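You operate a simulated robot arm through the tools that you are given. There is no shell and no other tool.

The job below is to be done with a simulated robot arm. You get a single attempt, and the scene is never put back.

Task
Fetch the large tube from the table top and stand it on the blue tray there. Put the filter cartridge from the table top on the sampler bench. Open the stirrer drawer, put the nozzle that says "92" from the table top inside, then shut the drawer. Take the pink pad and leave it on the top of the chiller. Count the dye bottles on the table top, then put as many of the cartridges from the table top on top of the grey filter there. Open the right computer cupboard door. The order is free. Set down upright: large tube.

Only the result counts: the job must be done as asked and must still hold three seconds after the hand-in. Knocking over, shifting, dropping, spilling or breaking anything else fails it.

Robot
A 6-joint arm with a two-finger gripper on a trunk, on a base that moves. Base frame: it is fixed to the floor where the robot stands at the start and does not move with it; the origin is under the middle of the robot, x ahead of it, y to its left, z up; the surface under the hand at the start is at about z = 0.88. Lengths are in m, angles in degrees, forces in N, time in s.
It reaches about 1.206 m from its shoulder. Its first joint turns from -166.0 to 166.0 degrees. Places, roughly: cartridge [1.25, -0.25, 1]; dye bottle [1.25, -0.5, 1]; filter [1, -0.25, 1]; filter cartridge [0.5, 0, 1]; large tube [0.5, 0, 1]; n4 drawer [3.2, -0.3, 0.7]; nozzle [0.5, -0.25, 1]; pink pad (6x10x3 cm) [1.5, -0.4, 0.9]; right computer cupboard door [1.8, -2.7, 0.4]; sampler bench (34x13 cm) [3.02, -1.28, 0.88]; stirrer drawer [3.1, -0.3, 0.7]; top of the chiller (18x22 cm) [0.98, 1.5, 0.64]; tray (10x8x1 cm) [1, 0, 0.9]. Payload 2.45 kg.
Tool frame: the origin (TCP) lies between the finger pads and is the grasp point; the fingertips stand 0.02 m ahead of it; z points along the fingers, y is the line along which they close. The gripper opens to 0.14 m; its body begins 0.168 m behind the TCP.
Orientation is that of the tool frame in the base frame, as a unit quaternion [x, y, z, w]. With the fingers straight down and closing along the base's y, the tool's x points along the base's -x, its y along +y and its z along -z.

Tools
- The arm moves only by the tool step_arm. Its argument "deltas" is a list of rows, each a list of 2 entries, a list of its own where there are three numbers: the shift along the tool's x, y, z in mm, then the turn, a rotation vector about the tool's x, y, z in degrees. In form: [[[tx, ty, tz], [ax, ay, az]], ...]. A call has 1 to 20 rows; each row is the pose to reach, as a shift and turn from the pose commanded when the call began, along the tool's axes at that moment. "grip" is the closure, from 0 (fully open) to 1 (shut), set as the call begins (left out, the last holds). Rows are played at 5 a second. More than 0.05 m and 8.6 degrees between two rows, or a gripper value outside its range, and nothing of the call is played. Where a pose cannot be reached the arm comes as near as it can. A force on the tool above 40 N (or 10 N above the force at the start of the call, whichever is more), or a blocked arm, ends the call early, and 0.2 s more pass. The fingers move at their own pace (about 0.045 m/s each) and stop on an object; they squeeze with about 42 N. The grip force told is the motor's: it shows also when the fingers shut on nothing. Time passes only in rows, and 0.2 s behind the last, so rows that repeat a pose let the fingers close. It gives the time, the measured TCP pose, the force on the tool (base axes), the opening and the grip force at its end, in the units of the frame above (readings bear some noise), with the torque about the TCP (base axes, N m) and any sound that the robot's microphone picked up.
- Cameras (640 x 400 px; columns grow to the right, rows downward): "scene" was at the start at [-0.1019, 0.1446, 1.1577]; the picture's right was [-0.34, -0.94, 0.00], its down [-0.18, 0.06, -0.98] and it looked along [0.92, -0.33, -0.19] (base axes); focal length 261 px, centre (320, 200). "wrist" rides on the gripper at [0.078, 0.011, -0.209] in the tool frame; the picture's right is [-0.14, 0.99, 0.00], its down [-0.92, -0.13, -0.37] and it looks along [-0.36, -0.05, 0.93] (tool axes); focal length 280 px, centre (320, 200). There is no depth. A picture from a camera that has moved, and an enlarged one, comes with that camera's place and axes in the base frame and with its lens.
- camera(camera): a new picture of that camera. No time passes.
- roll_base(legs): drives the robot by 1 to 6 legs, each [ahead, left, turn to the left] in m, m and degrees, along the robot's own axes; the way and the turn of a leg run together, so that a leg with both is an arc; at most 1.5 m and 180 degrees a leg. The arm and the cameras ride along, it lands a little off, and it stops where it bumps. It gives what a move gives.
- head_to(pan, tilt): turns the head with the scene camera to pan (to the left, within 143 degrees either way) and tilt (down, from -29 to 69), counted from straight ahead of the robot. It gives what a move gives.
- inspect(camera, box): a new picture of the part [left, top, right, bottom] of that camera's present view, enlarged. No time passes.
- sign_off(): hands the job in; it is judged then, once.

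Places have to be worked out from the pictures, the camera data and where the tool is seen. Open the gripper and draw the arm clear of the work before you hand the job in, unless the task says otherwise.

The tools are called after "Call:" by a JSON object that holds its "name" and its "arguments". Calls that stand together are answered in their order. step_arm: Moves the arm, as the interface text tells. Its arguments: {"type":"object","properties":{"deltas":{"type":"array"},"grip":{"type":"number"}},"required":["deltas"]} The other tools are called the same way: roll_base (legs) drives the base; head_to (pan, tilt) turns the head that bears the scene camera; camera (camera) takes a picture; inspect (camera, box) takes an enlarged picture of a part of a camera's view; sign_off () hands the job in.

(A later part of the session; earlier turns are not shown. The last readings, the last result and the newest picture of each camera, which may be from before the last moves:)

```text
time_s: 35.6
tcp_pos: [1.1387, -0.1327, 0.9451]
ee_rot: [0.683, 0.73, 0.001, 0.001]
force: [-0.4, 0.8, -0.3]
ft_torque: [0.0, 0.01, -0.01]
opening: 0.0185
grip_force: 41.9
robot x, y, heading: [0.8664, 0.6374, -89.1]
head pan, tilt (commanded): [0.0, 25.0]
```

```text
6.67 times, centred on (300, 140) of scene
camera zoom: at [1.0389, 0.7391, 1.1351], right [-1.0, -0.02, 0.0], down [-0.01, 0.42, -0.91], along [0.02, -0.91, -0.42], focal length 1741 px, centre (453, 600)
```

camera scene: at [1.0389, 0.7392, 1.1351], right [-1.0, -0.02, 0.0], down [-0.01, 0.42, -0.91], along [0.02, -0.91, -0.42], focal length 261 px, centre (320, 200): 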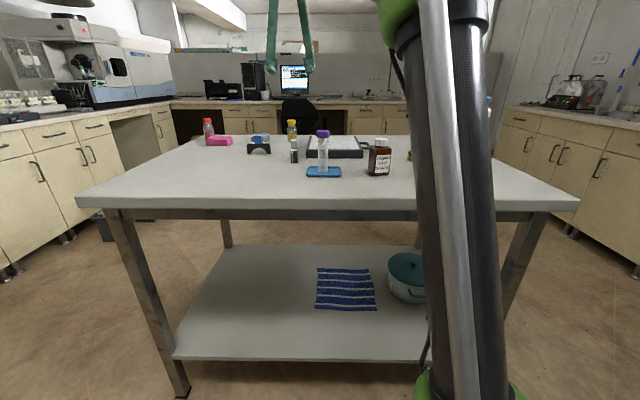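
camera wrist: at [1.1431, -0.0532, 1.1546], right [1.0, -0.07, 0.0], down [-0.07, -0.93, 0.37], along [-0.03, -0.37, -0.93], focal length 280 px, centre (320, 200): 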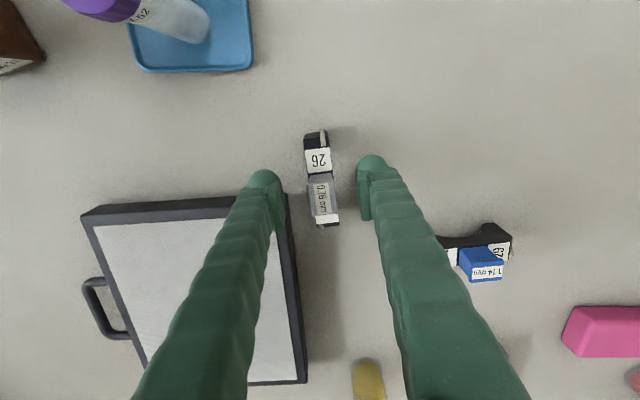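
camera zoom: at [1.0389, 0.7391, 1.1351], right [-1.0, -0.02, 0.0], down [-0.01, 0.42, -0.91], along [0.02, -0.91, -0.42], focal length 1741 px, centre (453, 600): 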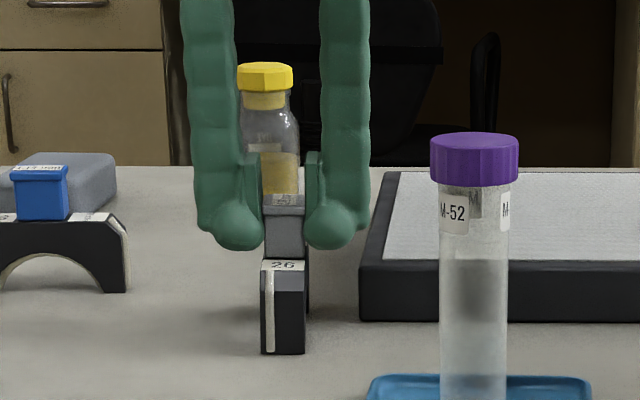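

The tab is gripped at 18.5 mm. I'll lift 100 mm and move over the filter to about (1.035, −0.215).

Call:
{"name": "step_arm", "arguments": {"deltas": [[[0, 0, -35], [0, 0, 0]], [[0, 0, -70], [0, 0, 0]], [[0, 0, -100], [0, 0, 0]], [[-25, -36, -100], [0, 0, 0]], [[-50, -72, -100], [0, 0, 0]], [[-75, -109, -100], [0, 0, 0]], [[-75, -109, -100], [0, 0, 0]]]}}

Call:
{"name": "camera", "arguments": {"camera": "wrist"}}

Call:
{"name": "inspect", "arguments": {"camera": "scene", "box": [280, 90, 400, 170]}}

```text
time_s: 37.2
tcp_pos: [1.0343, -0.2157, 1.0446]
ee_rot: [0.683, 0.73, 0.0, 0.0]
force: [0.4, 0.5, -0.7]
ft_torque: [0.0, 0.02, 0.02]
opening: 0.0183
grip_force: 42.1
robot x, y, heading: [0.8619, 0.641, -88.7]
head pan, tilt (commanded): [0.0, 25.0]
```

```text
taken
camera wrist: at [1.0397, -0.1353, 1.2543], right [1.0, -0.07, 0.0], down [-0.07, -0.93, 0.37], along [-0.03, -0.37, -0.93], focal length 280 px, centre (320, 200)
```

wrist: 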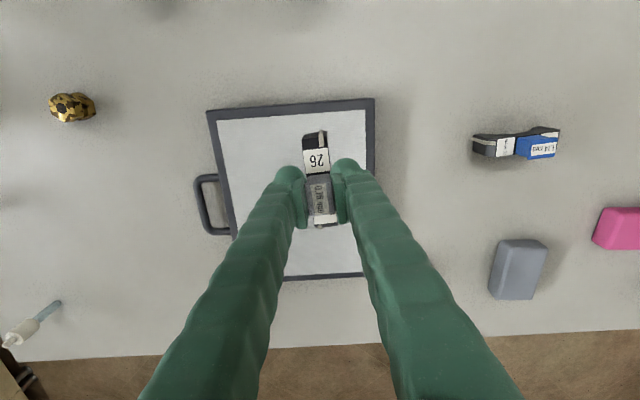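

```text
5.00 times, centred on (340, 130) of scene
camera zoom: at [1.0389, 0.7391, 1.1351], right [-1.0, -0.02, 0.0], down [-0.01, 0.42, -0.91], along [0.02, -0.91, -0.42], focal length 1306 px, centre (220, 550)
```

zoom: 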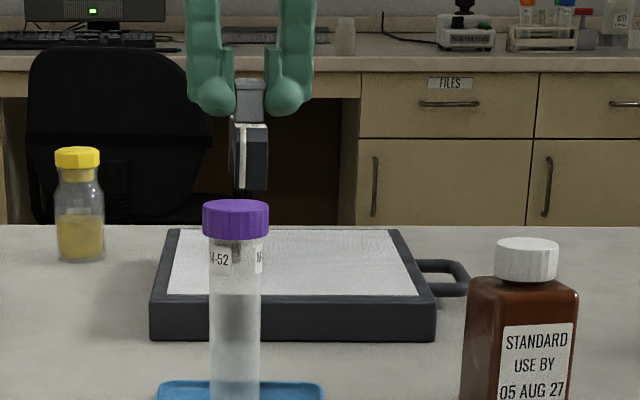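

The cartridge hangs clear above the filter mesh. I'll lower to just above the surface, then fine-step to contact.

Call:
{"name": "step_arm", "arguments": {"deltas": [[[0, 0, 30], [0, 0, 0]], [[0, 0, 50], [0, 0, 0]], [[0, 0, 58], [0, 0, 0]], [[0, 0, 62], [0, 0, 0]], [[0, 0, 62], [0, 0, 0]]]}}

Call:
{"name": "inspect", "arguments": {"camera": "scene", "box": [280, 110, 360, 160]}}

```text
time_s: 38.4
tcp_pos: [1.0345, -0.2147, 0.9813]
ee_rot: [0.683, 0.73, 0.0, 0.0]
force: [-0.1, 0.5, -1.5]
ft_torque: [-0.02, 0.01, 0.03]
opening: 0.0186
grip_force: 41.9
robot x, y, heading: [0.8673, 0.6404, -89.1]
head pan, tilt (commanded): [0.0, 25.0]
```

```text
8.00 times, centred on (320, 135) of scene
camera zoom: at [1.0389, 0.7391, 1.1351], right [-1.0, -0.02, 0.0], down [-0.01, 0.42, -0.91], along [0.02, -0.91, -0.42], focal length 2089 px, centre (320, 720)
```

zoom: 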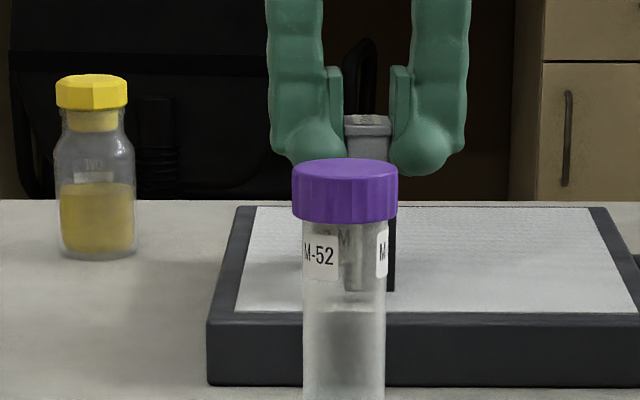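

Still no contact. I'll continue down in 2 mm steps.

Call:
{"name": "step_arm", "arguments": {"deltas": [[[0, 0, 2], [0, 0, 0]], [[0, 0, 4], [0, 0, 0]], [[0, 0, 6], [0, 0, 0]]]}}

```text
time_s: 39.2
tcp_pos: [1.034, -0.214, 0.9755]
ee_rot: [0.683, 0.73, 0.001, 0.0]
force: [-0.7, 0.6, -0.5]
ft_torque: [-0.01, 0.03, 0.0]
opening: 0.0187
grip_force: 42.0
robot x, y, heading: [0.8666, 0.6377, -89.0]
head pan, tilt (commanded): [0.0, 25.0]
```

Call:
{"name": "step_arm", "arguments": {"deltas": [[[0, 0, 2], [0, 0, 0]], [[0, 0, 4], [0, 0, 0]], [[0, 0, 5], [0, 0, 0]]]}}

Call:
{"name": "inspect", "arguments": {"camera": "scene", "box": [280, 110, 360, 160]}}

```text
time_s: 39.7
tcp_pos: [1.0339, -0.2138, 0.9738]
ee_rot: [0.683, 0.731, 0.0, 0.001]
force: [0.9, 1.6, 13.9]
ft_torque: [0.44, 0.05, -0.02]
opening: 0.0185
grip_force: 41.7
robot x, y, heading: [0.8692, 0.6389, -89.2]
head pan, tilt (commanded): [0.0, 25.0]
stopped in row 2: the force on the tool passed its limit at 43 N (the readings are from after the stop); the commanded pose is now the measured one
```

```text
8.00 times, centred on (320, 135) of scene
camera zoom: at [1.0389, 0.7396, 1.1351], right [-1.0, -0.02, 0.0], down [-0.01, 0.42, -0.91], along [0.02, -0.91, -0.42], focal length 2089 px, centre (320, 720)
```

zoom: 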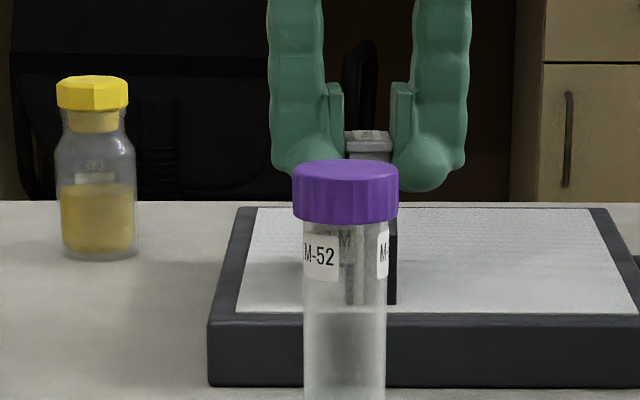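

Contact is made. I'll ease up slightly and open the fingers a little to release the cartridge.

Call:
{"name": "step_arm", "arguments": {"deltas": [[[0, 0, -0.7], [0, 0, 0]], [[0, 0, -0.7], [0, 0, 0]]]}}

Call:
{"name": "step_arm", "arguments": {"deltas": [[[0, 0, 0], [0, 0, 0]], [[0, 0, 0], [0, 0, 0]], [[0, 0, 0], [0, 0, 0]], [[0, 0, 0], [0, 0, 0]]], "grip": 0.57}}

Call:
{"name": "step_arm", "arguments": {"deltas": [[[0, 0, -30], [0, 0, 0]], [[0, 0, -70], [0, 0, 0]], [[0, 0, -110], [0, 0, 0]], [[0, 0, -150], [0, 0, 0]], [[0, 0, -150], [0, 0, 0]]]}}

Call:
{"name": "camera", "arguments": {"camera": "wrist"}}

Call:
{"name": "inspect", "arguments": {"camera": "scene", "box": [240, 90, 400, 190]}}

```text
time_s: 40.3
tcp_pos: [1.0332, -0.2132, 0.974]
ee_rot: [0.684, 0.73, 0.0, 0.001]
force: [2.0, 3.5, 14.0]
ft_torque: [0.27, 0.0, 0.01]
opening: 0.0185
grip_force: 42.1
robot x, y, heading: [0.867, 0.6379, -89.3]
head pan, tilt (commanded): [0.0, 25.0]
```

```text
time_s: 41.3
tcp_pos: [1.0345, -0.2132, 0.9743]
ee_rot: [0.683, 0.73, -0.001, 0.001]
force: [-1.3, -0.3, -0.1]
ft_torque: [0.01, 0.01, 0.04]
opening: 0.0601
grip_force: 0.0
robot x, y, heading: [0.8669, 0.6358, -88.9]
head pan, tilt (commanded): [0.0, 25.0]
```

```text
time_s: 42.5
tcp_pos: [1.0333, -0.2145, 1.1228]
ee_rot: [0.683, 0.73, 0.0, 0.001]
force: [-0.2, 0.6, 0.1]
ft_torque: [0.02, 0.0, 0.01]
opening: 0.0602
grip_force: 0.0
robot x, y, heading: [0.8648, 0.6359, -88.7]
head pan, tilt (commanded): [0.0, 25.0]
```

```text
taken
camera wrist: at [1.0382, -0.1347, 1.3327], right [1.0, -0.07, 0.0], down [-0.07, -0.93, 0.37], along [-0.03, -0.37, -0.93], focal length 280 px, centre (320, 200)
```

wrist: 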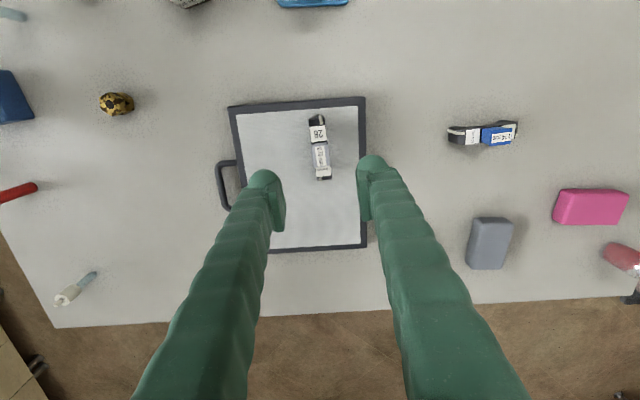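

```text
4.00 times, centred on (320, 140) of scene
camera zoom: at [1.0389, 0.739, 1.1351], right [-1.0, -0.02, 0.0], down [-0.01, 0.42, -0.91], along [0.02, -0.91, -0.42], focal length 1044 px, centre (320, 440)
```

zoom: 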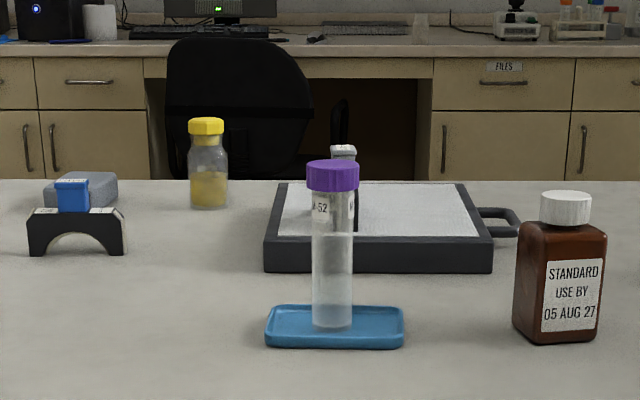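

Cartridge 26 stands on the filter. Since I counted two dye bottles, I'll go for the orange cartridge 27 at about (0.737, 0.046) as the second one.

Call:
{"name": "step_arm", "arguments": {"deltas": [[[31, -31, 0], [0, 0, 0]], [[62, -62, 0], [0, 0, 0]], [[93, -93, 0], [0, 0, 0]], [[124, -124, 0], [0, 0, 0]], [[155, -155, 0], [0, 0, 0]], [[186, -186, 0], [0, 0, 0]], [[217, -217, 0], [0, 0, 0]], [[248, -248, 0], [0, 0, 0]], [[280, -278, 0], [0, 0, 0]], [[280, -278, 0], [0, 0, 0]]]}}

Call:
{"name": "camera", "arguments": {"camera": "wrist"}}

Call:
{"name": "inspect", "arguments": {"camera": "wrist", "box": [270, 85, 370, 185]}}

```text
time_s: 44.7
tcp_pos: [0.7376, 0.0472, 1.1233]
ee_rot: [0.683, 0.73, 0.0, 0.001]
force: [0.8, -1.1, 0.0]
ft_torque: [0.02, 0.0, 0.02]
opening: 0.0605
grip_force: 0.1
robot x, y, heading: [0.8674, 0.6357, -88.8]
head pan, tilt (commanded): [0.0, 25.0]
```

```text
taken
camera wrist: at [0.7438, 0.1263, 1.3329], right [1.0, -0.07, 0.0], down [-0.07, -0.93, 0.37], along [-0.03, -0.37, -0.93], focal length 280 px, centre (320, 200)
```

wrist: 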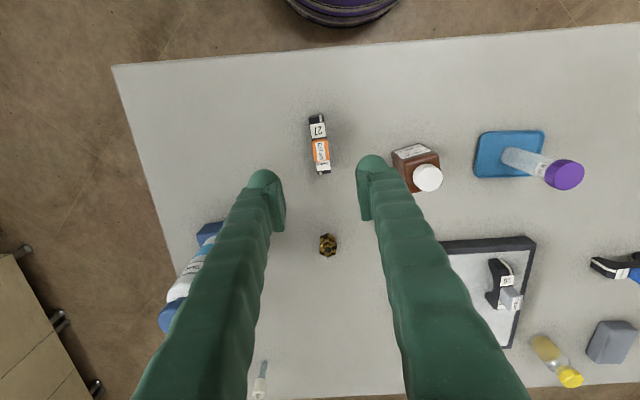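

```text
4.00 times, centred on (320, 135) of wrist
camera zoom: at [0.7438, 0.1263, 1.3329], right [1.0, -0.07, 0.0], down [-0.07, -0.93, 0.37], along [-0.03, -0.37, -0.93], focal length 1122 px, centre (320, 460)
```

zoom: 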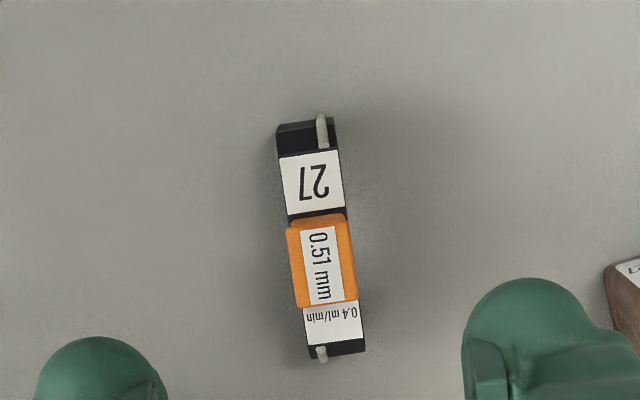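

Cartridge 27 is nearly under the TCP and aligned with the fingers. I'll descend to z ≈ 0.944 with a slight correction.

Call:
{"name": "step_arm", "arguments": {"deltas": [[[2, 1.5, 45], [0, 0, 0]], [[2, 1.5, 90], [0, 0, 0]], [[2, 1.5, 130], [0, 0, 0]], [[2, 1.5, 165], [0, 0, 0]], [[2, 1.5, 179], [0, 0, 0]], [[2, 1.5, 179], [0, 0, 0]]]}}

Call:
{"name": "camera", "arguments": {"camera": "wrist"}}

```text
time_s: 46.1
tcp_pos: [0.739, 0.0481, 0.9424]
ee_rot: [0.683, 0.73, 0.0, 0.001]
force: [0.5, -0.9, 0.1]
ft_torque: [0.02, 0.04, -0.01]
opening: 0.0604
grip_force: 0.1
robot x, y, heading: [0.8641, 0.6348, -89.1]
head pan, tilt (commanded): [0.0, 25.0]
```

```text
taken
camera wrist: at [0.744, 0.128, 1.1525], right [1.0, -0.07, 0.0], down [-0.07, -0.93, 0.37], along [-0.03, -0.37, -0.93], focal length 280 px, centre (320, 200)
```

wrist: 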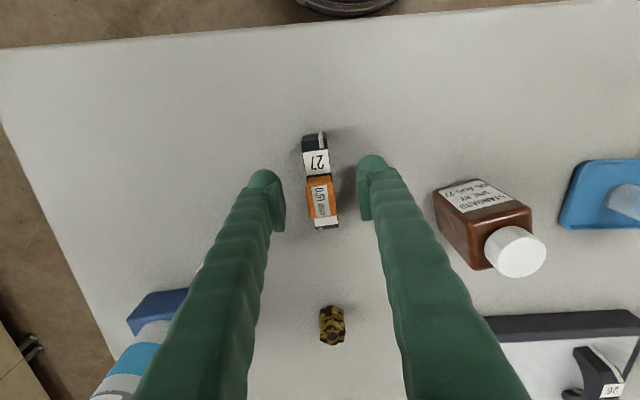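

The tab is between the fingers. I'll close, then lift 110 mm.

Call:
{"name": "step_arm", "arguments": {"deltas": [[[0, 0, 0], [0, 0, 0]], [[0, 0, 0], [0, 0, 0]], [[0, 0, 0], [0, 0, 0]], [[0, 0, 0], [0, 0, 0]], [[0, 0, 0], [0, 0, 0]]], "grip": 1}}

Call:
{"name": "step_arm", "arguments": {"deltas": [[[0, 0, -30], [0, 0, 0]], [[0, 0, -70], [0, 0, 0]], [[0, 0, -110], [0, 0, 0]], [[0, 0, -130], [0, 0, 0]], [[0, 0, -130], [0, 0, 0]]]}}

Call:
{"name": "camera", "arguments": {"camera": "wrist"}}

```text
time_s: 47.3
tcp_pos: [0.7383, 0.0483, 0.9425]
ee_rot: [0.683, 0.73, -0.002, 0.0]
force: [0.7, -0.2, 0.1]
ft_torque: [0.01, -0.01, 0.01]
opening: 0.0184
grip_force: 42.2
robot x, y, heading: [0.8621, 0.6347, -88.9]
head pan, tilt (commanded): [0.0, 25.0]
```

```text
time_s: 48.5
tcp_pos: [0.7413, 0.0488, 1.0752]
ee_rot: [0.683, 0.73, -0.001, 0.001]
force: [-0.6, 0.7, -1.1]
ft_torque: [-0.01, 0.01, 0.03]
opening: 0.0185
grip_force: 41.8
robot x, y, heading: [0.8637, 0.6357, -89.0]
head pan, tilt (commanded): [0.0, 25.0]
```

```text
taken
camera wrist: at [0.7471, 0.1279, 1.2849], right [1.0, -0.07, 0.0], down [-0.07, -0.93, 0.37], along [-0.03, -0.37, -0.93], focal length 280 px, centre (320, 200)
```

wrist: 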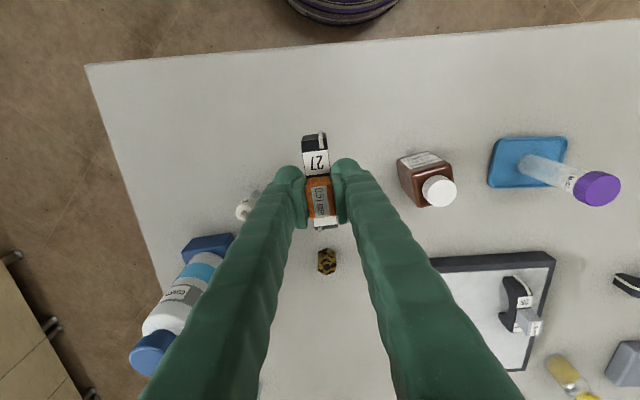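

Cartridge 27 is held. I'll carry it around past the brass fitting to above the filter's left part at about (0.94, −0.217).

Call:
{"name": "step_arm", "arguments": {"deltas": [[[-40, -3, -20], [0, 0, 0]], [[-85, -6, -25], [0, 0, 0]], [[-130, -9, -25], [0, 0, 0]], [[-175, -12, -25], [0, 0, 0]], [[-220, -15, -25], [0, 0, 0]], [[-260, -18, -25], [0, 0, 0]], [[-265, 28, -25], [0, 0, 0]], [[-269, 74, -25], [0, 0, 0]], [[-273, 120, -25], [0, 0, 0]], [[-277, 160, -25], [0, 0, 0]], [[-279, 181, -25], [0, 0, 0]], [[-279, 181, -25], [0, 0, 0]]]}}

Call:
{"name": "camera", "arguments": {"camera": "wrist"}}

Call:
{"name": "inspect", "arguments": {"camera": "scene", "box": [280, 80, 440, 180]}}

```text
time_s: 51.1
tcp_pos: [0.9372, -0.2178, 1.0999]
ee_rot: [0.684, 0.73, 0.0, 0.001]
force: [0.6, 1.2, -0.6]
ft_torque: [0.0, -0.04, 0.01]
opening: 0.0185
grip_force: 42.4
robot x, y, heading: [0.863, 0.6375, -88.9]
head pan, tilt (commanded): [0.0, 25.0]
```

```text
taken
camera wrist: at [0.9424, -0.138, 1.3102], right [1.0, -0.07, 0.0], down [-0.07, -0.93, 0.37], along [-0.03, -0.37, -0.93], focal length 280 px, centre (320, 200)
```

wrist: 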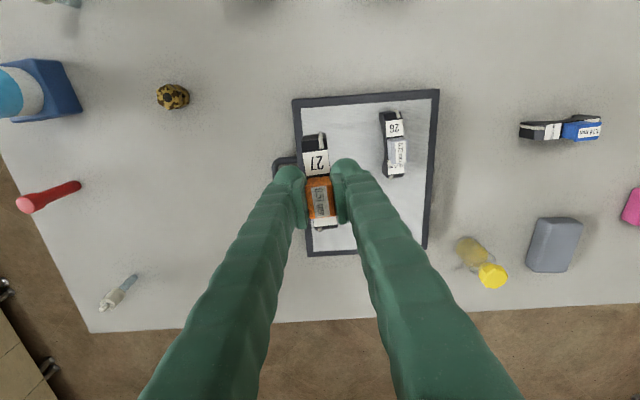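

```text
4.00 times, centred on (360, 130) of scene
camera zoom: at [1.0389, 0.739, 1.1351], right [-1.0, -0.02, 0.0], down [-0.01, 0.42, -0.91], along [0.02, -0.91, -0.42], focal length 1044 px, centre (160, 480)
```

zoom: 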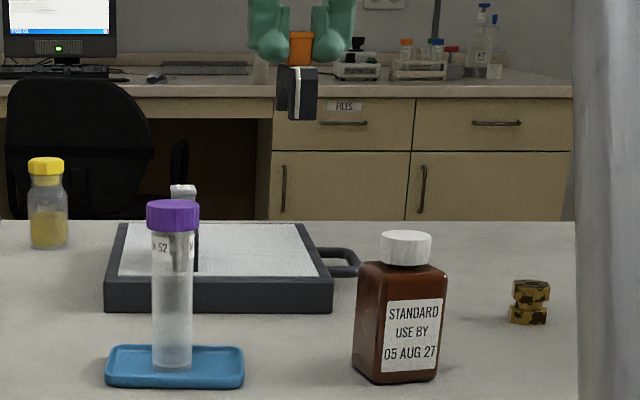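

I'll shift 10 mm further inward from the frame and lower to just above the expected contact at z ≈ 0.972.

Call:
{"name": "step_arm", "arguments": {"deltas": [[[-1, 11, 20], [0, 0, 0]], [[-1, 11, 60], [0, 0, 0]], [[-1, 11, 100], [0, 0, 0]], [[-1, 11, 118], [0, 0, 0]], [[-1, 11, 123], [0, 0, 0]], [[-1, 11, 123], [0, 0, 0]]]}}

Call:
{"name": "step_arm", "arguments": {"deltas": [[[0, 0, 1], [0, 0, 0]], [[0, 0, 2], [0, 0, 0]], [[0, 0, 3], [0, 0, 0]], [[0, 0, 4], [0, 0, 0]], [[0, 0, 5], [0, 0, 0]]]}}

Call:
{"name": "inspect", "arguments": {"camera": "scene", "box": [280, 100, 400, 180]}}

Call:
{"name": "camera", "arguments": {"camera": "wrist"}}

```text
time_s: 52.5
tcp_pos: [0.9482, -0.2181, 0.9756]
ee_rot: [0.683, 0.73, 0.0, 0.001]
force: [0.4, -0.2, -0.2]
ft_torque: [-0.01, 0.0, 0.0]
opening: 0.0183
grip_force: 41.9
robot x, y, heading: [0.8682, 0.6386, -89.0]
head pan, tilt (commanded): [0.0, 25.0]
```

```text
time_s: 53.7
tcp_pos: [0.9488, -0.2184, 0.9726]
ee_rot: [0.683, 0.73, -0.001, 0.001]
force: [2.9, -9.7, 29.4]
ft_torque: [-0.22, -0.12, 0.02]
opening: 0.0181
grip_force: 42.0
robot x, y, heading: [0.8656, 0.6381, -89.2]
head pan, tilt (commanded): [0.0, 25.0]
```

```text
5.00 times, centred on (340, 140) of scene
camera zoom: at [1.0389, 0.7396, 1.135], right [-1.0, -0.02, 0.0], down [-0.01, 0.42, -0.91], along [0.02, -0.91, -0.42], focal length 1306 px, centre (220, 500)
```

zoom: 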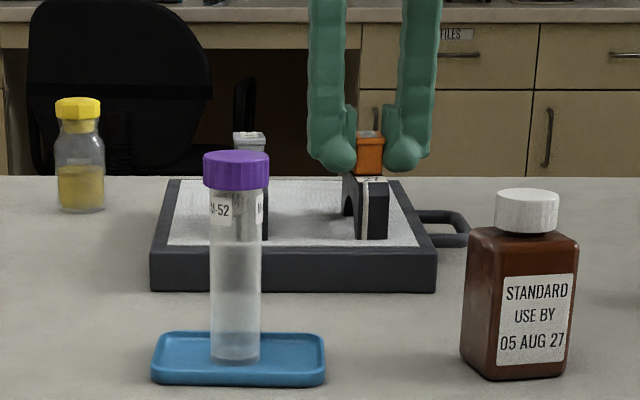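

```text
taken
camera wrist: at [0.9539, -0.1376, 1.1821], right [1.0, -0.07, 0.0], down [-0.07, -0.93, 0.37], along [-0.03, -0.37, -0.93], focal length 280 px, centre (320, 200)
```

wrist: 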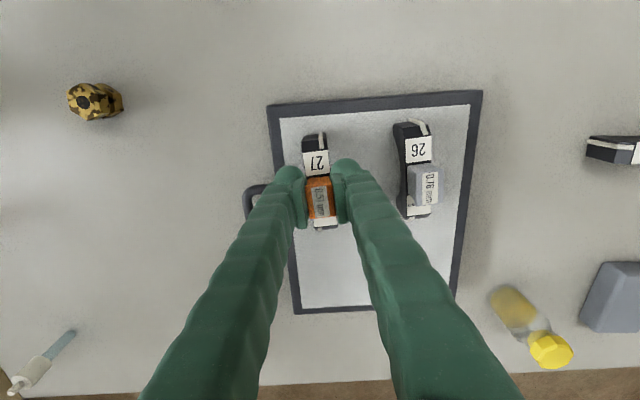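

Contact is made at 29 N. I'll ease up 2 mm to relieve it, then open to about 45 mm and lift away.

Call:
{"name": "step_arm", "arguments": {"deltas": [[[0, 0, -1], [0, 0, 0]], [[0, 0, -2], [0, 0, 0]], [[0, 0, -2], [0, 0, 0]]]}}

Call:
{"name": "step_arm", "arguments": {"deltas": [[[0, 0, 0], [0, 0, 0]], [[0, 0, 0], [0, 0, 0]], [[0, 0, 0], [0, 0, 0]], [[0, 0, 0], [0, 0, 0]]], "grip": 0.68}}

Call:
{"name": "step_arm", "arguments": {"deltas": [[[0, 0, -30], [0, 0, 0]], [[0, 0, -70], [0, 0, 0]], [[0, 0, -110], [0, 0, 0]], [[0, 0, -150], [0, 0, 0]], [[0, 0, -180], [0, 0, 0]], [[0, 0, -180], [0, 0, 0]]]}}

Call:
{"name": "camera", "arguments": {"camera": "wrist"}}

Call:
{"name": "camera", "arguments": {"camera": "scene"}}

```text
time_s: 54.5
tcp_pos: [0.9491, -0.2169, 0.9732]
ee_rot: [0.683, 0.73, -0.001, 0.001]
force: [1.0, 0.9, -0.8]
ft_torque: [0.03, -0.01, -0.02]
opening: 0.0184
grip_force: 42.0
robot x, y, heading: [0.8644, 0.6361, -89.0]
head pan, tilt (commanded): [0.0, 25.0]
```

```text
time_s: 55.5
tcp_pos: [0.9489, -0.2175, 0.9729]
ee_rot: [0.684, 0.73, -0.001, 0.0]
force: [0.0, -0.2, 0.4]
ft_torque: [0.02, 0.0, 0.01]
opening: 0.0447
grip_force: 0.0
robot x, y, heading: [0.8643, 0.6346, -88.9]
head pan, tilt (commanded): [0.0, 25.0]
```

```text
time_s: 56.9
tcp_pos: [0.9465, -0.2198, 1.1555]
ee_rot: [0.683, 0.73, 0.0, 0.0]
force: [0.0, 0.8, -0.5]
ft_torque: [-0.01, 0.02, -0.01]
opening: 0.0449
grip_force: 0.1
robot x, y, heading: [0.8641, 0.6387, -88.9]
head pan, tilt (commanded): [0.0, 25.0]
```

```text
taken
camera wrist: at [0.9513, -0.1392, 1.365], right [1.0, -0.07, 0.0], down [-0.07, -0.93, 0.37], along [-0.03, -0.37, -0.93], focal length 280 px, centre (320, 200)
```

wrist: 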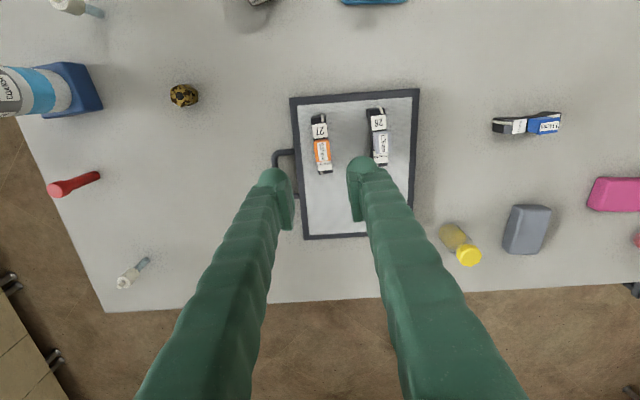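

```text
taken
camera scene: at [1.0389, 0.739, 1.1351], right [-1.0, -0.02, 0.0], down [-0.01, 0.42, -0.91], along [0.02, -0.91, -0.42], focal length 261 px, centre (320, 200)
```

scene: 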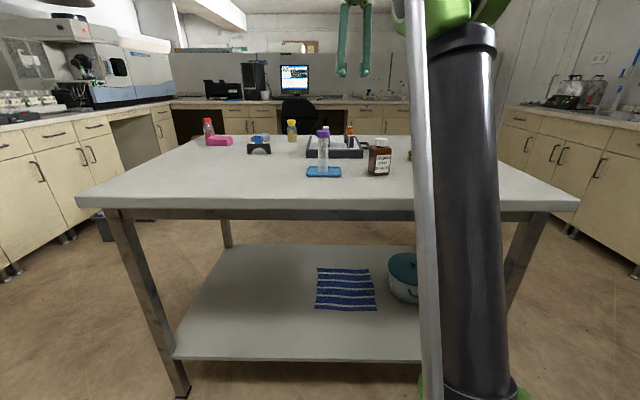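

Both cartridges stand on the filter. Before fetching the next items I'll look at the way to the far benches and at the chiller.

Call:
{"name": "head_to", "arguments": {"pan": 50, "tilt": 20}}

Call:
{"name": "camera", "arguments": {"camera": "scene"}}

Call:
{"name": "inspect", "arguments": {"camera": "scene", "box": [200, 50, 440, 200]}}

Call:
{"name": "inspect", "arguments": {"camera": "scene", "box": [400, 50, 640, 200]}}

Call:
{"name": "head_to", "arguments": {"pan": 115, "tilt": 20}}

Call:
{"name": "camera", "arguments": {"camera": "scene"}}

```text
time_s: 58.1
tcp_pos: [0.9472, -0.2191, 1.1548]
ee_rot: [0.683, 0.73, -0.001, 0.001]
force: [0.3, 0.0, -0.1]
ft_torque: [0.03, 0.0, -0.02]
opening: 0.0451
grip_force: 0.1
robot x, y, heading: [0.8624, 0.6344, -88.8]
head pan, tilt (commanded): [50.0, 20.0]
```

```text
taken
camera scene: at [1.1096, 0.7724, 1.1432], right [-0.63, -0.78, 0.0], down [-0.27, 0.22, -0.94], along [0.73, -0.59, -0.34], focal length 261 px, centre (320, 200)
```

scene: 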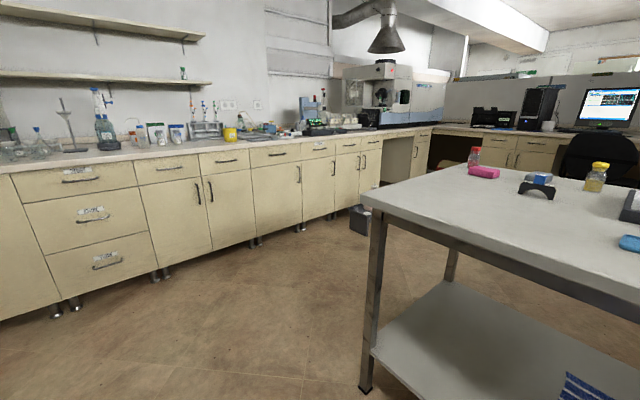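

```text
2.67 times, centred on (320, 125) of scene
camera zoom: at [1.1096, 0.7724, 1.1432], right [-0.63, -0.78, 0.0], down [-0.27, 0.22, -0.94], along [0.73, -0.59, -0.34], focal length 696 px, centre (320, 400)
```

zoom: 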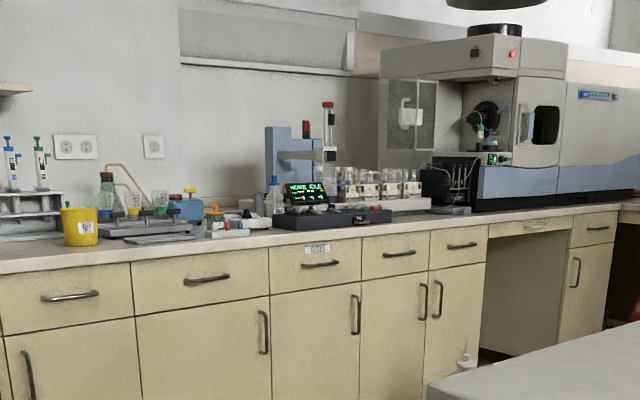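

```text
2.67 times, centred on (520, 125) of scene
camera zoom: at [1.1096, 0.7724, 1.1432], right [-0.63, -0.78, 0.0], down [-0.27, 0.22, -0.94], along [0.73, -0.59, -0.34], focal length 696 px, centre (-213, 400)
```

zoom: 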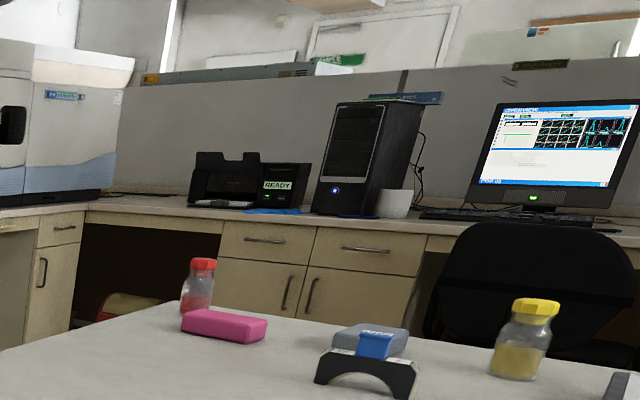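

```text
time_s: 59.5
tcp_pos: [0.9459, -0.2197, 1.1546]
ee_rot: [0.683, 0.73, 0.0, 0.001]
force: [0.9, -0.2, -0.5]
ft_torque: [0.01, 0.04, -0.05]
opening: 0.0445
grip_force: 0.0
robot x, y, heading: [0.8628, 0.6366, -88.9]
head pan, tilt (commanded): [115.0, 20.0]
```

```text
taken
camera scene: at [1.1211, 0.8718, 1.1432], right [0.44, -0.9, 0.0], down [-0.31, -0.15, -0.94], along [0.85, 0.41, -0.34], focal length 261 px, centre (320, 200)
```

scene: 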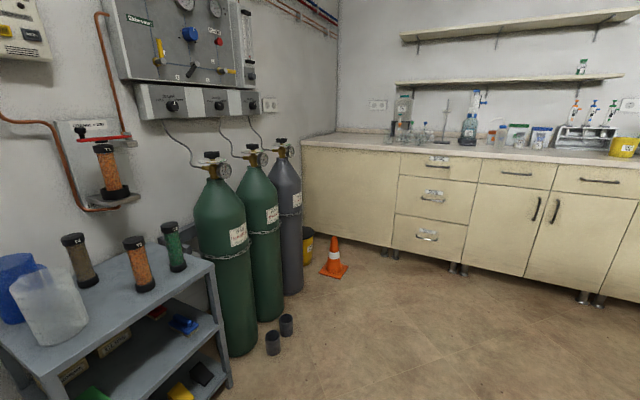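

The far bench front is at about x ≈ 3.0 and the way there is mostly free, apart from a small dark box near (2.65, −0.97). I'll now move above the COARSE filter cartridge at about (0.558, −0.114), opening to about 0.11.

Call:
{"name": "step_arm", "arguments": {"deltas": [[[10, -30, -30], [0, 0, 0]], [[25, -72, -50], [0, 0, 0]], [[40, -115, -60], [0, 0, 0]], [[55, -158, -60], [0, 0, 0]], [[70, -201, -60], [0, 0, 0]], [[85, -244, -60], [0, 0, 0]], [[100, -287, -60], [0, 0, 0]], [[115, -330, -60], [0, 0, 0]], [[131, -370, -60], [0, 0, 0]], [[131, -381, -60], [0, 0, 0]], [[131, -381, -60], [0, 0, 0]]], "grip": 0.21}}

Call:
{"name": "camera", "arguments": {"camera": "wrist"}}

Call:
{"name": "head_to", "arguments": {"pan": -10, "tilt": 25}}

Call:
{"name": "camera", "arguments": {"camera": "scene"}}

```text
time_s: 61.9
tcp_pos: [0.5591, -0.1113, 1.2123]
ee_rot: [0.683, 0.73, 0.0, 0.002]
force: [0.2, 0.3, 0.8]
ft_torque: [-0.02, 0.01, -0.01]
opening: 0.1108
grip_force: 0.1
robot x, y, heading: [0.8669, 0.6377, -88.9]
head pan, tilt (commanded): [115.0, 20.0]
```

```text
taken
camera wrist: at [0.5643, -0.0319, 1.4227], right [1.0, -0.07, 0.0], down [-0.07, -0.93, 0.37], along [-0.03, -0.37, -0.93], focal length 280 px, centre (320, 200)
```

wrist: 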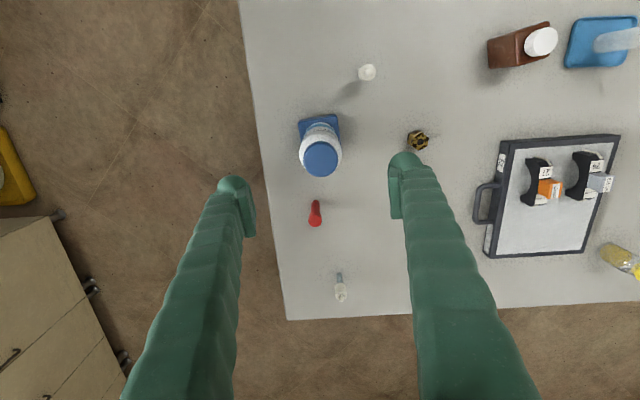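

```text
time_s: 63.9
tcp_pos: [0.5605, -0.1119, 1.2122]
ee_rot: [0.683, 0.731, 0.0, 0.001]
force: [-0.1, 0.1, 0.0]
ft_torque: [-0.01, 0.0, 0.03]
opening: 0.111
grip_force: 0.1
robot x, y, heading: [0.8654, 0.6357, -88.9]
head pan, tilt (commanded): [-10.0, 25.0]
```

```text
taken
camera scene: at [1.0228, 0.7401, 1.1351], right [-0.99, 0.16, 0.0], down [0.07, 0.42, -0.91], along [-0.14, -0.9, -0.42], focal length 261 px, centre (320, 200)
```

scene: 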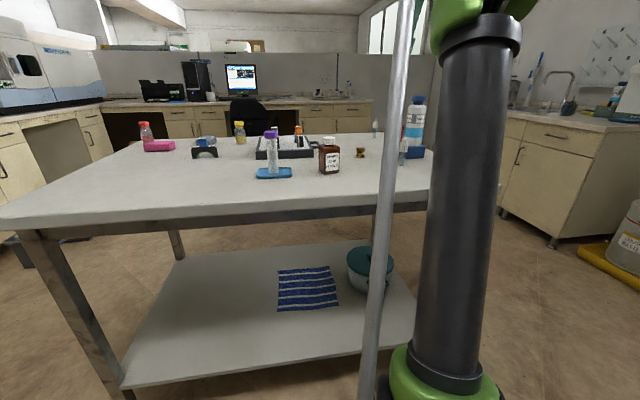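

The bottle cap is right below the TCP, at (0.559, −0.1105). I'll descend around the body to z ≈ 0.987.

Call:
{"name": "step_arm", "arguments": {"deltas": [[[1, -1.5, 45], [0, 0, 0]], [[1, -1.5, 90], [0, 0, 0]], [[1, -1.5, 130], [0, 0, 0]], [[1, -1.5, 170], [0, 0, 0]], [[1, -1.5, 205], [0, 0, 0]], [[1, -1.5, 225], [0, 0, 0]], [[1, -1.5, 225], [0, 0, 0]]]}}

Call:
{"name": "camera", "arguments": {"camera": "wrist"}}

Call:
{"name": "head_to", "arguments": {"pan": -40, "tilt": 15}}

Call:
{"name": "camera", "arguments": {"camera": "scene"}}

```text
time_s: 65.5
tcp_pos: [0.5604, -0.1087, 0.9895]
ee_rot: [0.684, 0.73, -0.001, 0.001]
force: [-0.2, 0.3, -0.1]
ft_torque: [-0.01, 0.01, 0.0]
opening: 0.1107
grip_force: 0.1
robot x, y, heading: [0.8607, 0.6372, -89.2]
head pan, tilt (commanded): [-10.0, 25.0]
```

```text
taken
camera wrist: at [0.5644, -0.0299, 1.1994], right [1.0, -0.07, 0.0], down [-0.07, -0.93, 0.37], along [-0.03, -0.37, -0.93], focal length 280 px, centre (320, 200)
```

wrist: 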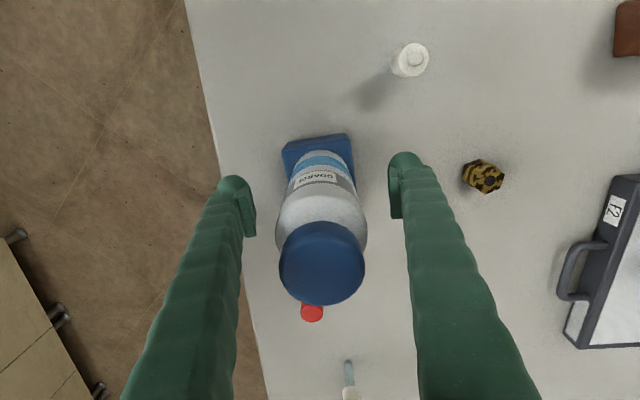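

```text
time_s: 66.5
tcp_pos: [0.5598, -0.1094, 0.9904]
ee_rot: [0.683, 0.73, 0.0, 0.0]
force: [0.5, 0.2, -0.3]
ft_torque: [0.0, -0.01, 0.04]
opening: 0.1107
grip_force: 0.1
robot x, y, heading: [0.867, 0.6371, -89.0]
head pan, tilt (commanded): [-40.0, 15.0]
```

```text
taken
camera scene: at [0.9785, 0.7585, 1.1513], right [-0.78, 0.63, 0.0], down [0.16, 0.2, -0.97], along [-0.61, -0.75, -0.26], focal length 261 px, centre (320, 200)
```

scene: 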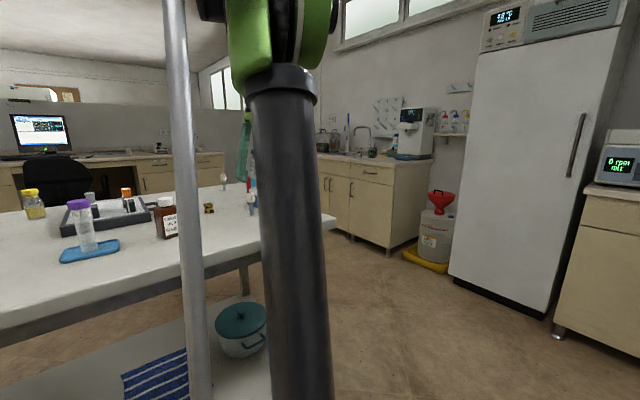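

The bottle body is centred between the fingers. I'll close on it.

Call:
{"name": "step_arm", "arguments": {"deltas": [[[0, 0, 0], [0, 0, 0]], [[0, 0, 0], [0, 0, 0]], [[0, 0, 0], [0, 0, 0]], [[0, 0, 0], [0, 0, 0]], [[0, 0, 0], [0, 0, 0]], [[0, 0, 0], [0, 0, 0]]], "grip": 1}}

Call:
{"name": "camera", "arguments": {"camera": "wrist"}}

```text
time_s: 67.8
tcp_pos: [0.5592, -0.1093, 0.9897]
ee_rot: [0.683, 0.73, 0.0, 0.001]
force: [2.1, 0.0, 0.2]
ft_torque: [-0.01, -0.01, -0.02]
opening: 0.0595
grip_force: 41.5
robot x, y, heading: [0.8659, 0.6419, -88.9]
head pan, tilt (commanded): [-40.0, 15.0]
```

```text
taken
camera wrist: at [0.5645, -0.0299, 1.1997], right [1.0, -0.07, 0.0], down [-0.07, -0.93, 0.37], along [-0.03, -0.37, -0.93], focal length 280 px, centre (320, 200)
```

wrist: 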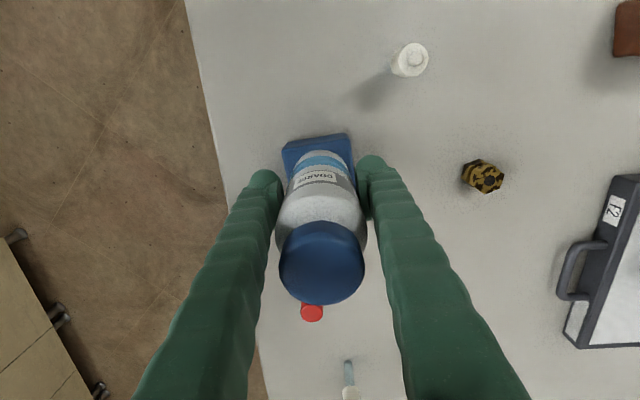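

The body is gripped at 59.5 mm. I'll lift gently first to see whether the blue block comes along.

Call:
{"name": "step_arm", "arguments": {"deltas": [[[0, 0, -10], [0, 0, 0]], [[0, 0, -25], [0, 0, 0]], [[0, 0, -40], [0, 0, 0]], [[0, 0, -40], [0, 0, 0]]]}}

Call:
{"name": "camera", "arguments": {"camera": "wrist"}}

```text
time_s: 68.8
tcp_pos: [0.5589, -0.1121, 1.0278]
ee_rot: [0.682, 0.731, -0.001, 0.001]
force: [0.3, 0.3, -3.9]
ft_torque: [0.04, -0.02, 0.01]
opening: 0.0594
grip_force: 41.9
robot x, y, heading: [0.8633, 0.639, -88.8]
head pan, tilt (commanded): [-40.0, 15.0]
```

```text
taken
camera wrist: at [0.5637, -0.0323, 1.2385], right [1.0, -0.07, 0.0], down [-0.07, -0.93, 0.37], along [-0.03, -0.37, -0.93], focal length 280 px, centre (320, 200)
```

wrist: 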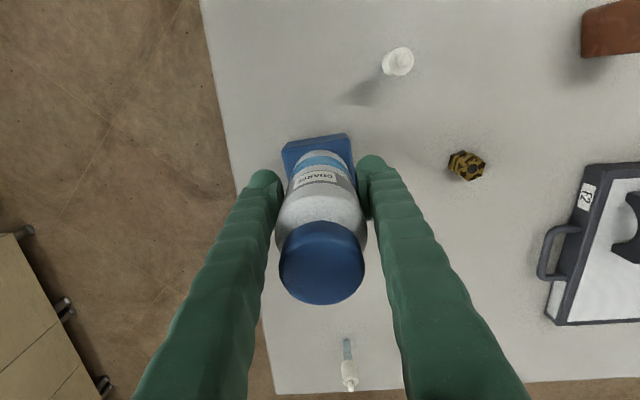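

The blue base came up with the bottle, so it is one piece weighing about 4 N. I'll lift higher and draw it in towards the robot for driving.

Call:
{"name": "step_arm", "arguments": {"deltas": [[[0, 0, -45], [0, 0, 0]], [[0, 0, -90], [0, 0, 0]], [[0, 0, -135], [0, 0, 0]], [[0, 0, -180], [0, 0, 0]], [[22, 38, -190], [0, 0, 0]], [[44, 76, -190], [0, 0, 0]], [[66, 114, -190], [0, 0, 0]], [[88, 152, -190], [0, 0, 0]], [[110, 190, -190], [0, 0, 0]], [[130, 225, -190], [0, 0, 0]], [[146, 251, -190], [0, 0, 0]], [[146, 251, -190], [0, 0, 0]]]}}

Call:
{"name": "head_to", "arguments": {"pan": 0, "tilt": 25}}

Call:
{"name": "camera", "arguments": {"camera": "scene"}}

Call:
{"name": "camera", "arguments": {"camera": "wrist"}}

```text
time_s: 71.5
tcp_pos: [0.8002, 0.0518, 1.2194]
ee_rot: [0.683, 0.731, -0.001, 0.001]
force: [0.8, 0.2, -3.3]
ft_torque: [0.03, -0.01, -0.01]
opening: 0.0595
grip_force: 42.5
robot x, y, heading: [0.865, 0.6351, -89.1]
head pan, tilt (commanded): [-40.0, 15.0]
```

```text
time_s: 72.5
tcp_pos: [0.8002, 0.0527, 1.2196]
ee_rot: [0.683, 0.73, 0.0, 0.0]
force: [-0.3, -0.6, -4.1]
ft_torque: [-0.01, 0.0, -0.03]
opening: 0.0592
grip_force: 41.4
robot x, y, heading: [0.8676, 0.6413, -89.0]
head pan, tilt (commanded): [0.0, 25.0]
```

```text
taken
camera scene: at [1.0388, 0.739, 1.1351], right [-1.0, -0.02, 0.0], down [-0.01, 0.42, -0.91], along [0.01, -0.91, -0.42], focal length 261 px, centre (320, 200)
```

scene: 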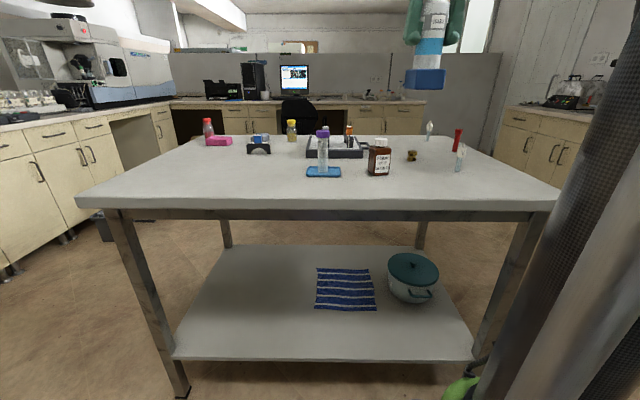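

```text
taken
camera wrist: at [0.8053, 0.1315, 1.4296], right [1.0, -0.07, 0.0], down [-0.07, -0.93, 0.37], along [-0.03, -0.37, -0.93], focal length 280 px, centre (320, 200)
```

wrist: 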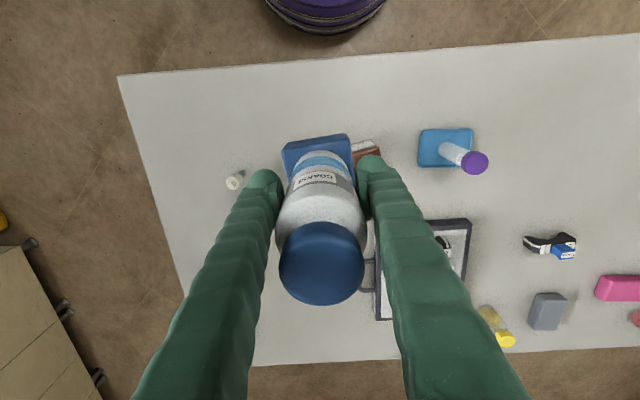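

The cartridge is held securely and clear of everything. I'll drive along the table's left side to x ≈ 2.17, turn to face the far bench and stop near y ≈ 0 to look.

Call:
{"name": "roll_base", "arguments": {"legs": [[0, 1.3, 0], [0, 0, 89], [0, -0.65, 0]]}}

Call:
{"name": "head_to", "arguments": {"pan": -15, "tilt": 20}}

Call:
{"name": "camera", "arguments": {"camera": "scene"}}

Call:
{"name": "head_to", "arguments": {"pan": -60, "tilt": 25}}

Call:
{"name": "camera", "arguments": {"camera": "scene"}}

```text
time_s: 86.1
tcp_pos: [2.7812, -0.0264, 1.2206]
ee_rot: [-0.048, 0.999, 0.0, 0.001]
force: [-0.2, 0.8, -5.1]
ft_torque: [0.0, 0.03, -0.01]
opening: 0.0593
grip_force: 41.9
robot x, y, heading: [2.1934, 0.0195, 2.7]
head pan, tilt (commanded): [0.0, 25.0]
```

```text
time_s: 86.9
tcp_pos: [2.7813, -0.0275, 1.2198]
ee_rot: [-0.049, 0.999, 0.0, 0.001]
force: [-0.5, -0.3, -4.6]
ft_torque: [0.02, 0.04, 0.01]
opening: 0.0593
grip_force: 42.0
robot x, y, heading: [2.1948, 0.0177, 2.7]
head pan, tilt (commanded): [-15.0, 20.0]
```

```text
taken
camera scene: at [2.0867, 0.1664, 1.1432], right [-0.21, -0.98, 0.0], down [-0.33, 0.07, -0.94], along [0.92, -0.2, -0.34], focal length 261 px, centre (320, 200)
```

scene: 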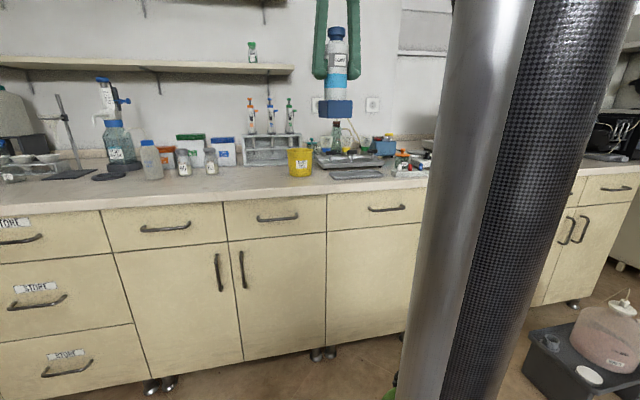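

```text
time_s: 88.0
tcp_pos: [2.7802, -0.0258, 1.2198]
ee_rot: [-0.05, 0.999, 0.0, 0.002]
force: [-1.4, 0.7, -4.4]
ft_torque: [0.04, 0.03, 0.03]
opening: 0.0594
grip_force: 41.7
robot x, y, heading: [2.1935, 0.0165, 2.8]
head pan, tilt (commanded): [-60.0, 25.0]
```

```text
taken
camera scene: at [2.0456, 0.1087, 1.1351], right [-0.84, -0.54, 0.0], down [-0.23, 0.35, -0.91], along [0.49, -0.76, -0.42], focal length 261 px, centre (320, 200)
```

scene: 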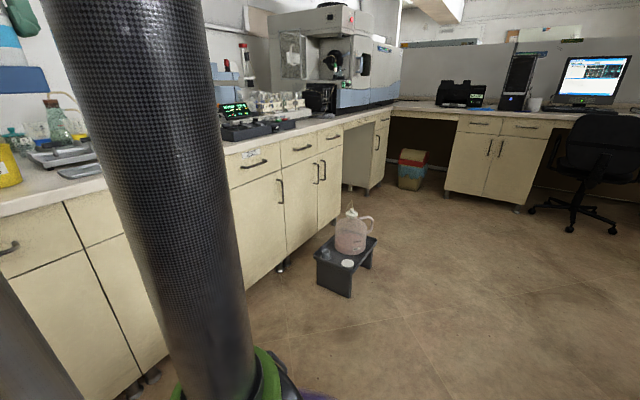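

A stool with a waste container stands at about x 2.50–2.72, y −0.91 to −1.26, so I must steer around it. I'll zoom in on the drawer labels from here.

Call:
{"name": "inspect", "arguments": {"camera": "scene", "box": [210, 80, 370, 200]}}

Call:
{"name": "inspect", "arguments": {"camera": "scene", "box": [230, 140, 300, 180]}}

Call:
{"name": "inspect", "arguments": {"camera": "scene", "box": [400, 60, 640, 240]}}

Call:
{"name": "head_to", "arguments": {"pan": 5, "tilt": 20}}

Call:
{"name": "camera", "arguments": {"camera": "scene"}}

```text
3.33 times, centred on (290, 140) of scene
camera zoom: at [2.0456, 0.1087, 1.1351], right [-0.84, -0.54, 0.0], down [-0.23, 0.35, -0.91], along [0.49, -0.76, -0.42], focal length 870 px, centre (420, 400)
```

zoom: 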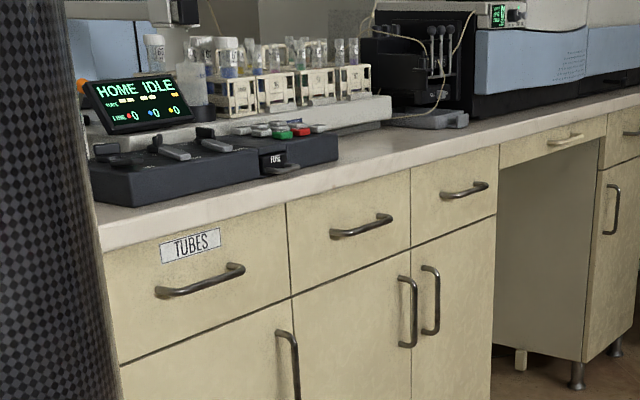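

```text
9.14 times, centred on (265, 160) of scene
camera zoom: at [2.0456, 0.1087, 1.1351], right [-0.84, -0.54, 0.0], down [-0.23, 0.35, -0.91], along [0.49, -0.76, -0.42], focal length 2388 px, centre (823, 566)
```

zoom: 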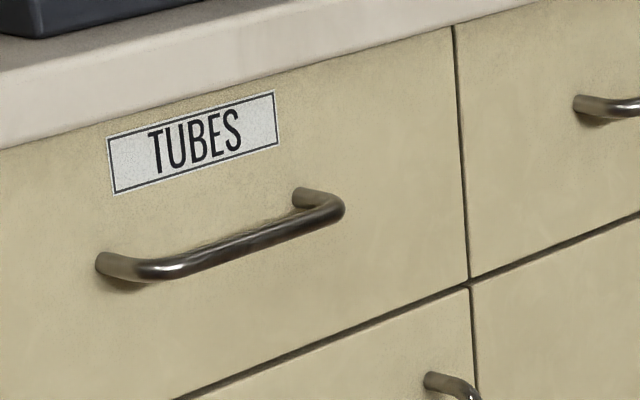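

```text
2.22 times, centred on (520, 150) of scene
camera zoom: at [2.0456, 0.1087, 1.1351], right [-0.84, -0.54, 0.0], down [-0.23, 0.35, -0.91], along [0.49, -0.76, -0.42], focal length 580 px, centre (-124, 311)
```

zoom: 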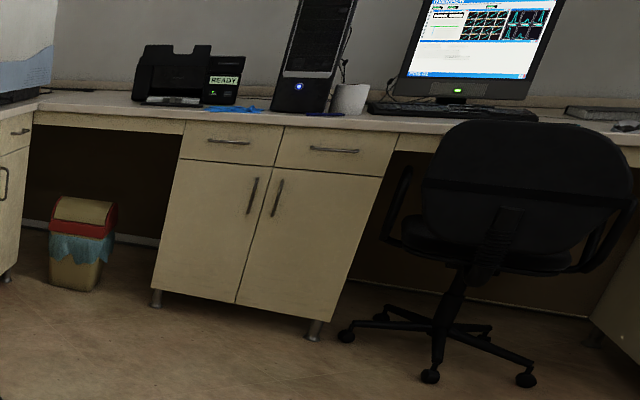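

```text
time_s: 89.4
tcp_pos: [2.7805, -0.0273, 1.2195]
ee_rot: [-0.049, 0.999, 0.0, 0.001]
force: [-0.1, 0.8, -4.9]
ft_torque: [-0.02, 0.0, -0.01]
opening: 0.0591
grip_force: 42.4
robot x, y, heading: [2.1904, 0.0197, 3.0]
head pan, tilt (commanded): [5.0, 20.0]
```

```text
taken
camera scene: at [2.088, 0.1986, 1.1432], right [0.13, -0.99, 0.0], down [-0.34, -0.05, -0.94], along [0.93, 0.13, -0.34], focal length 261 px, centre (320, 200)
```

scene: 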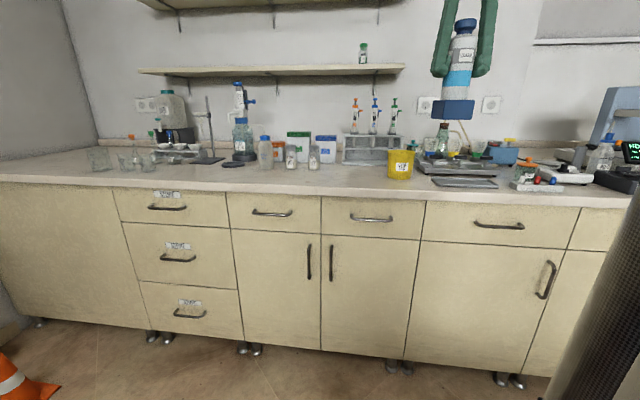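

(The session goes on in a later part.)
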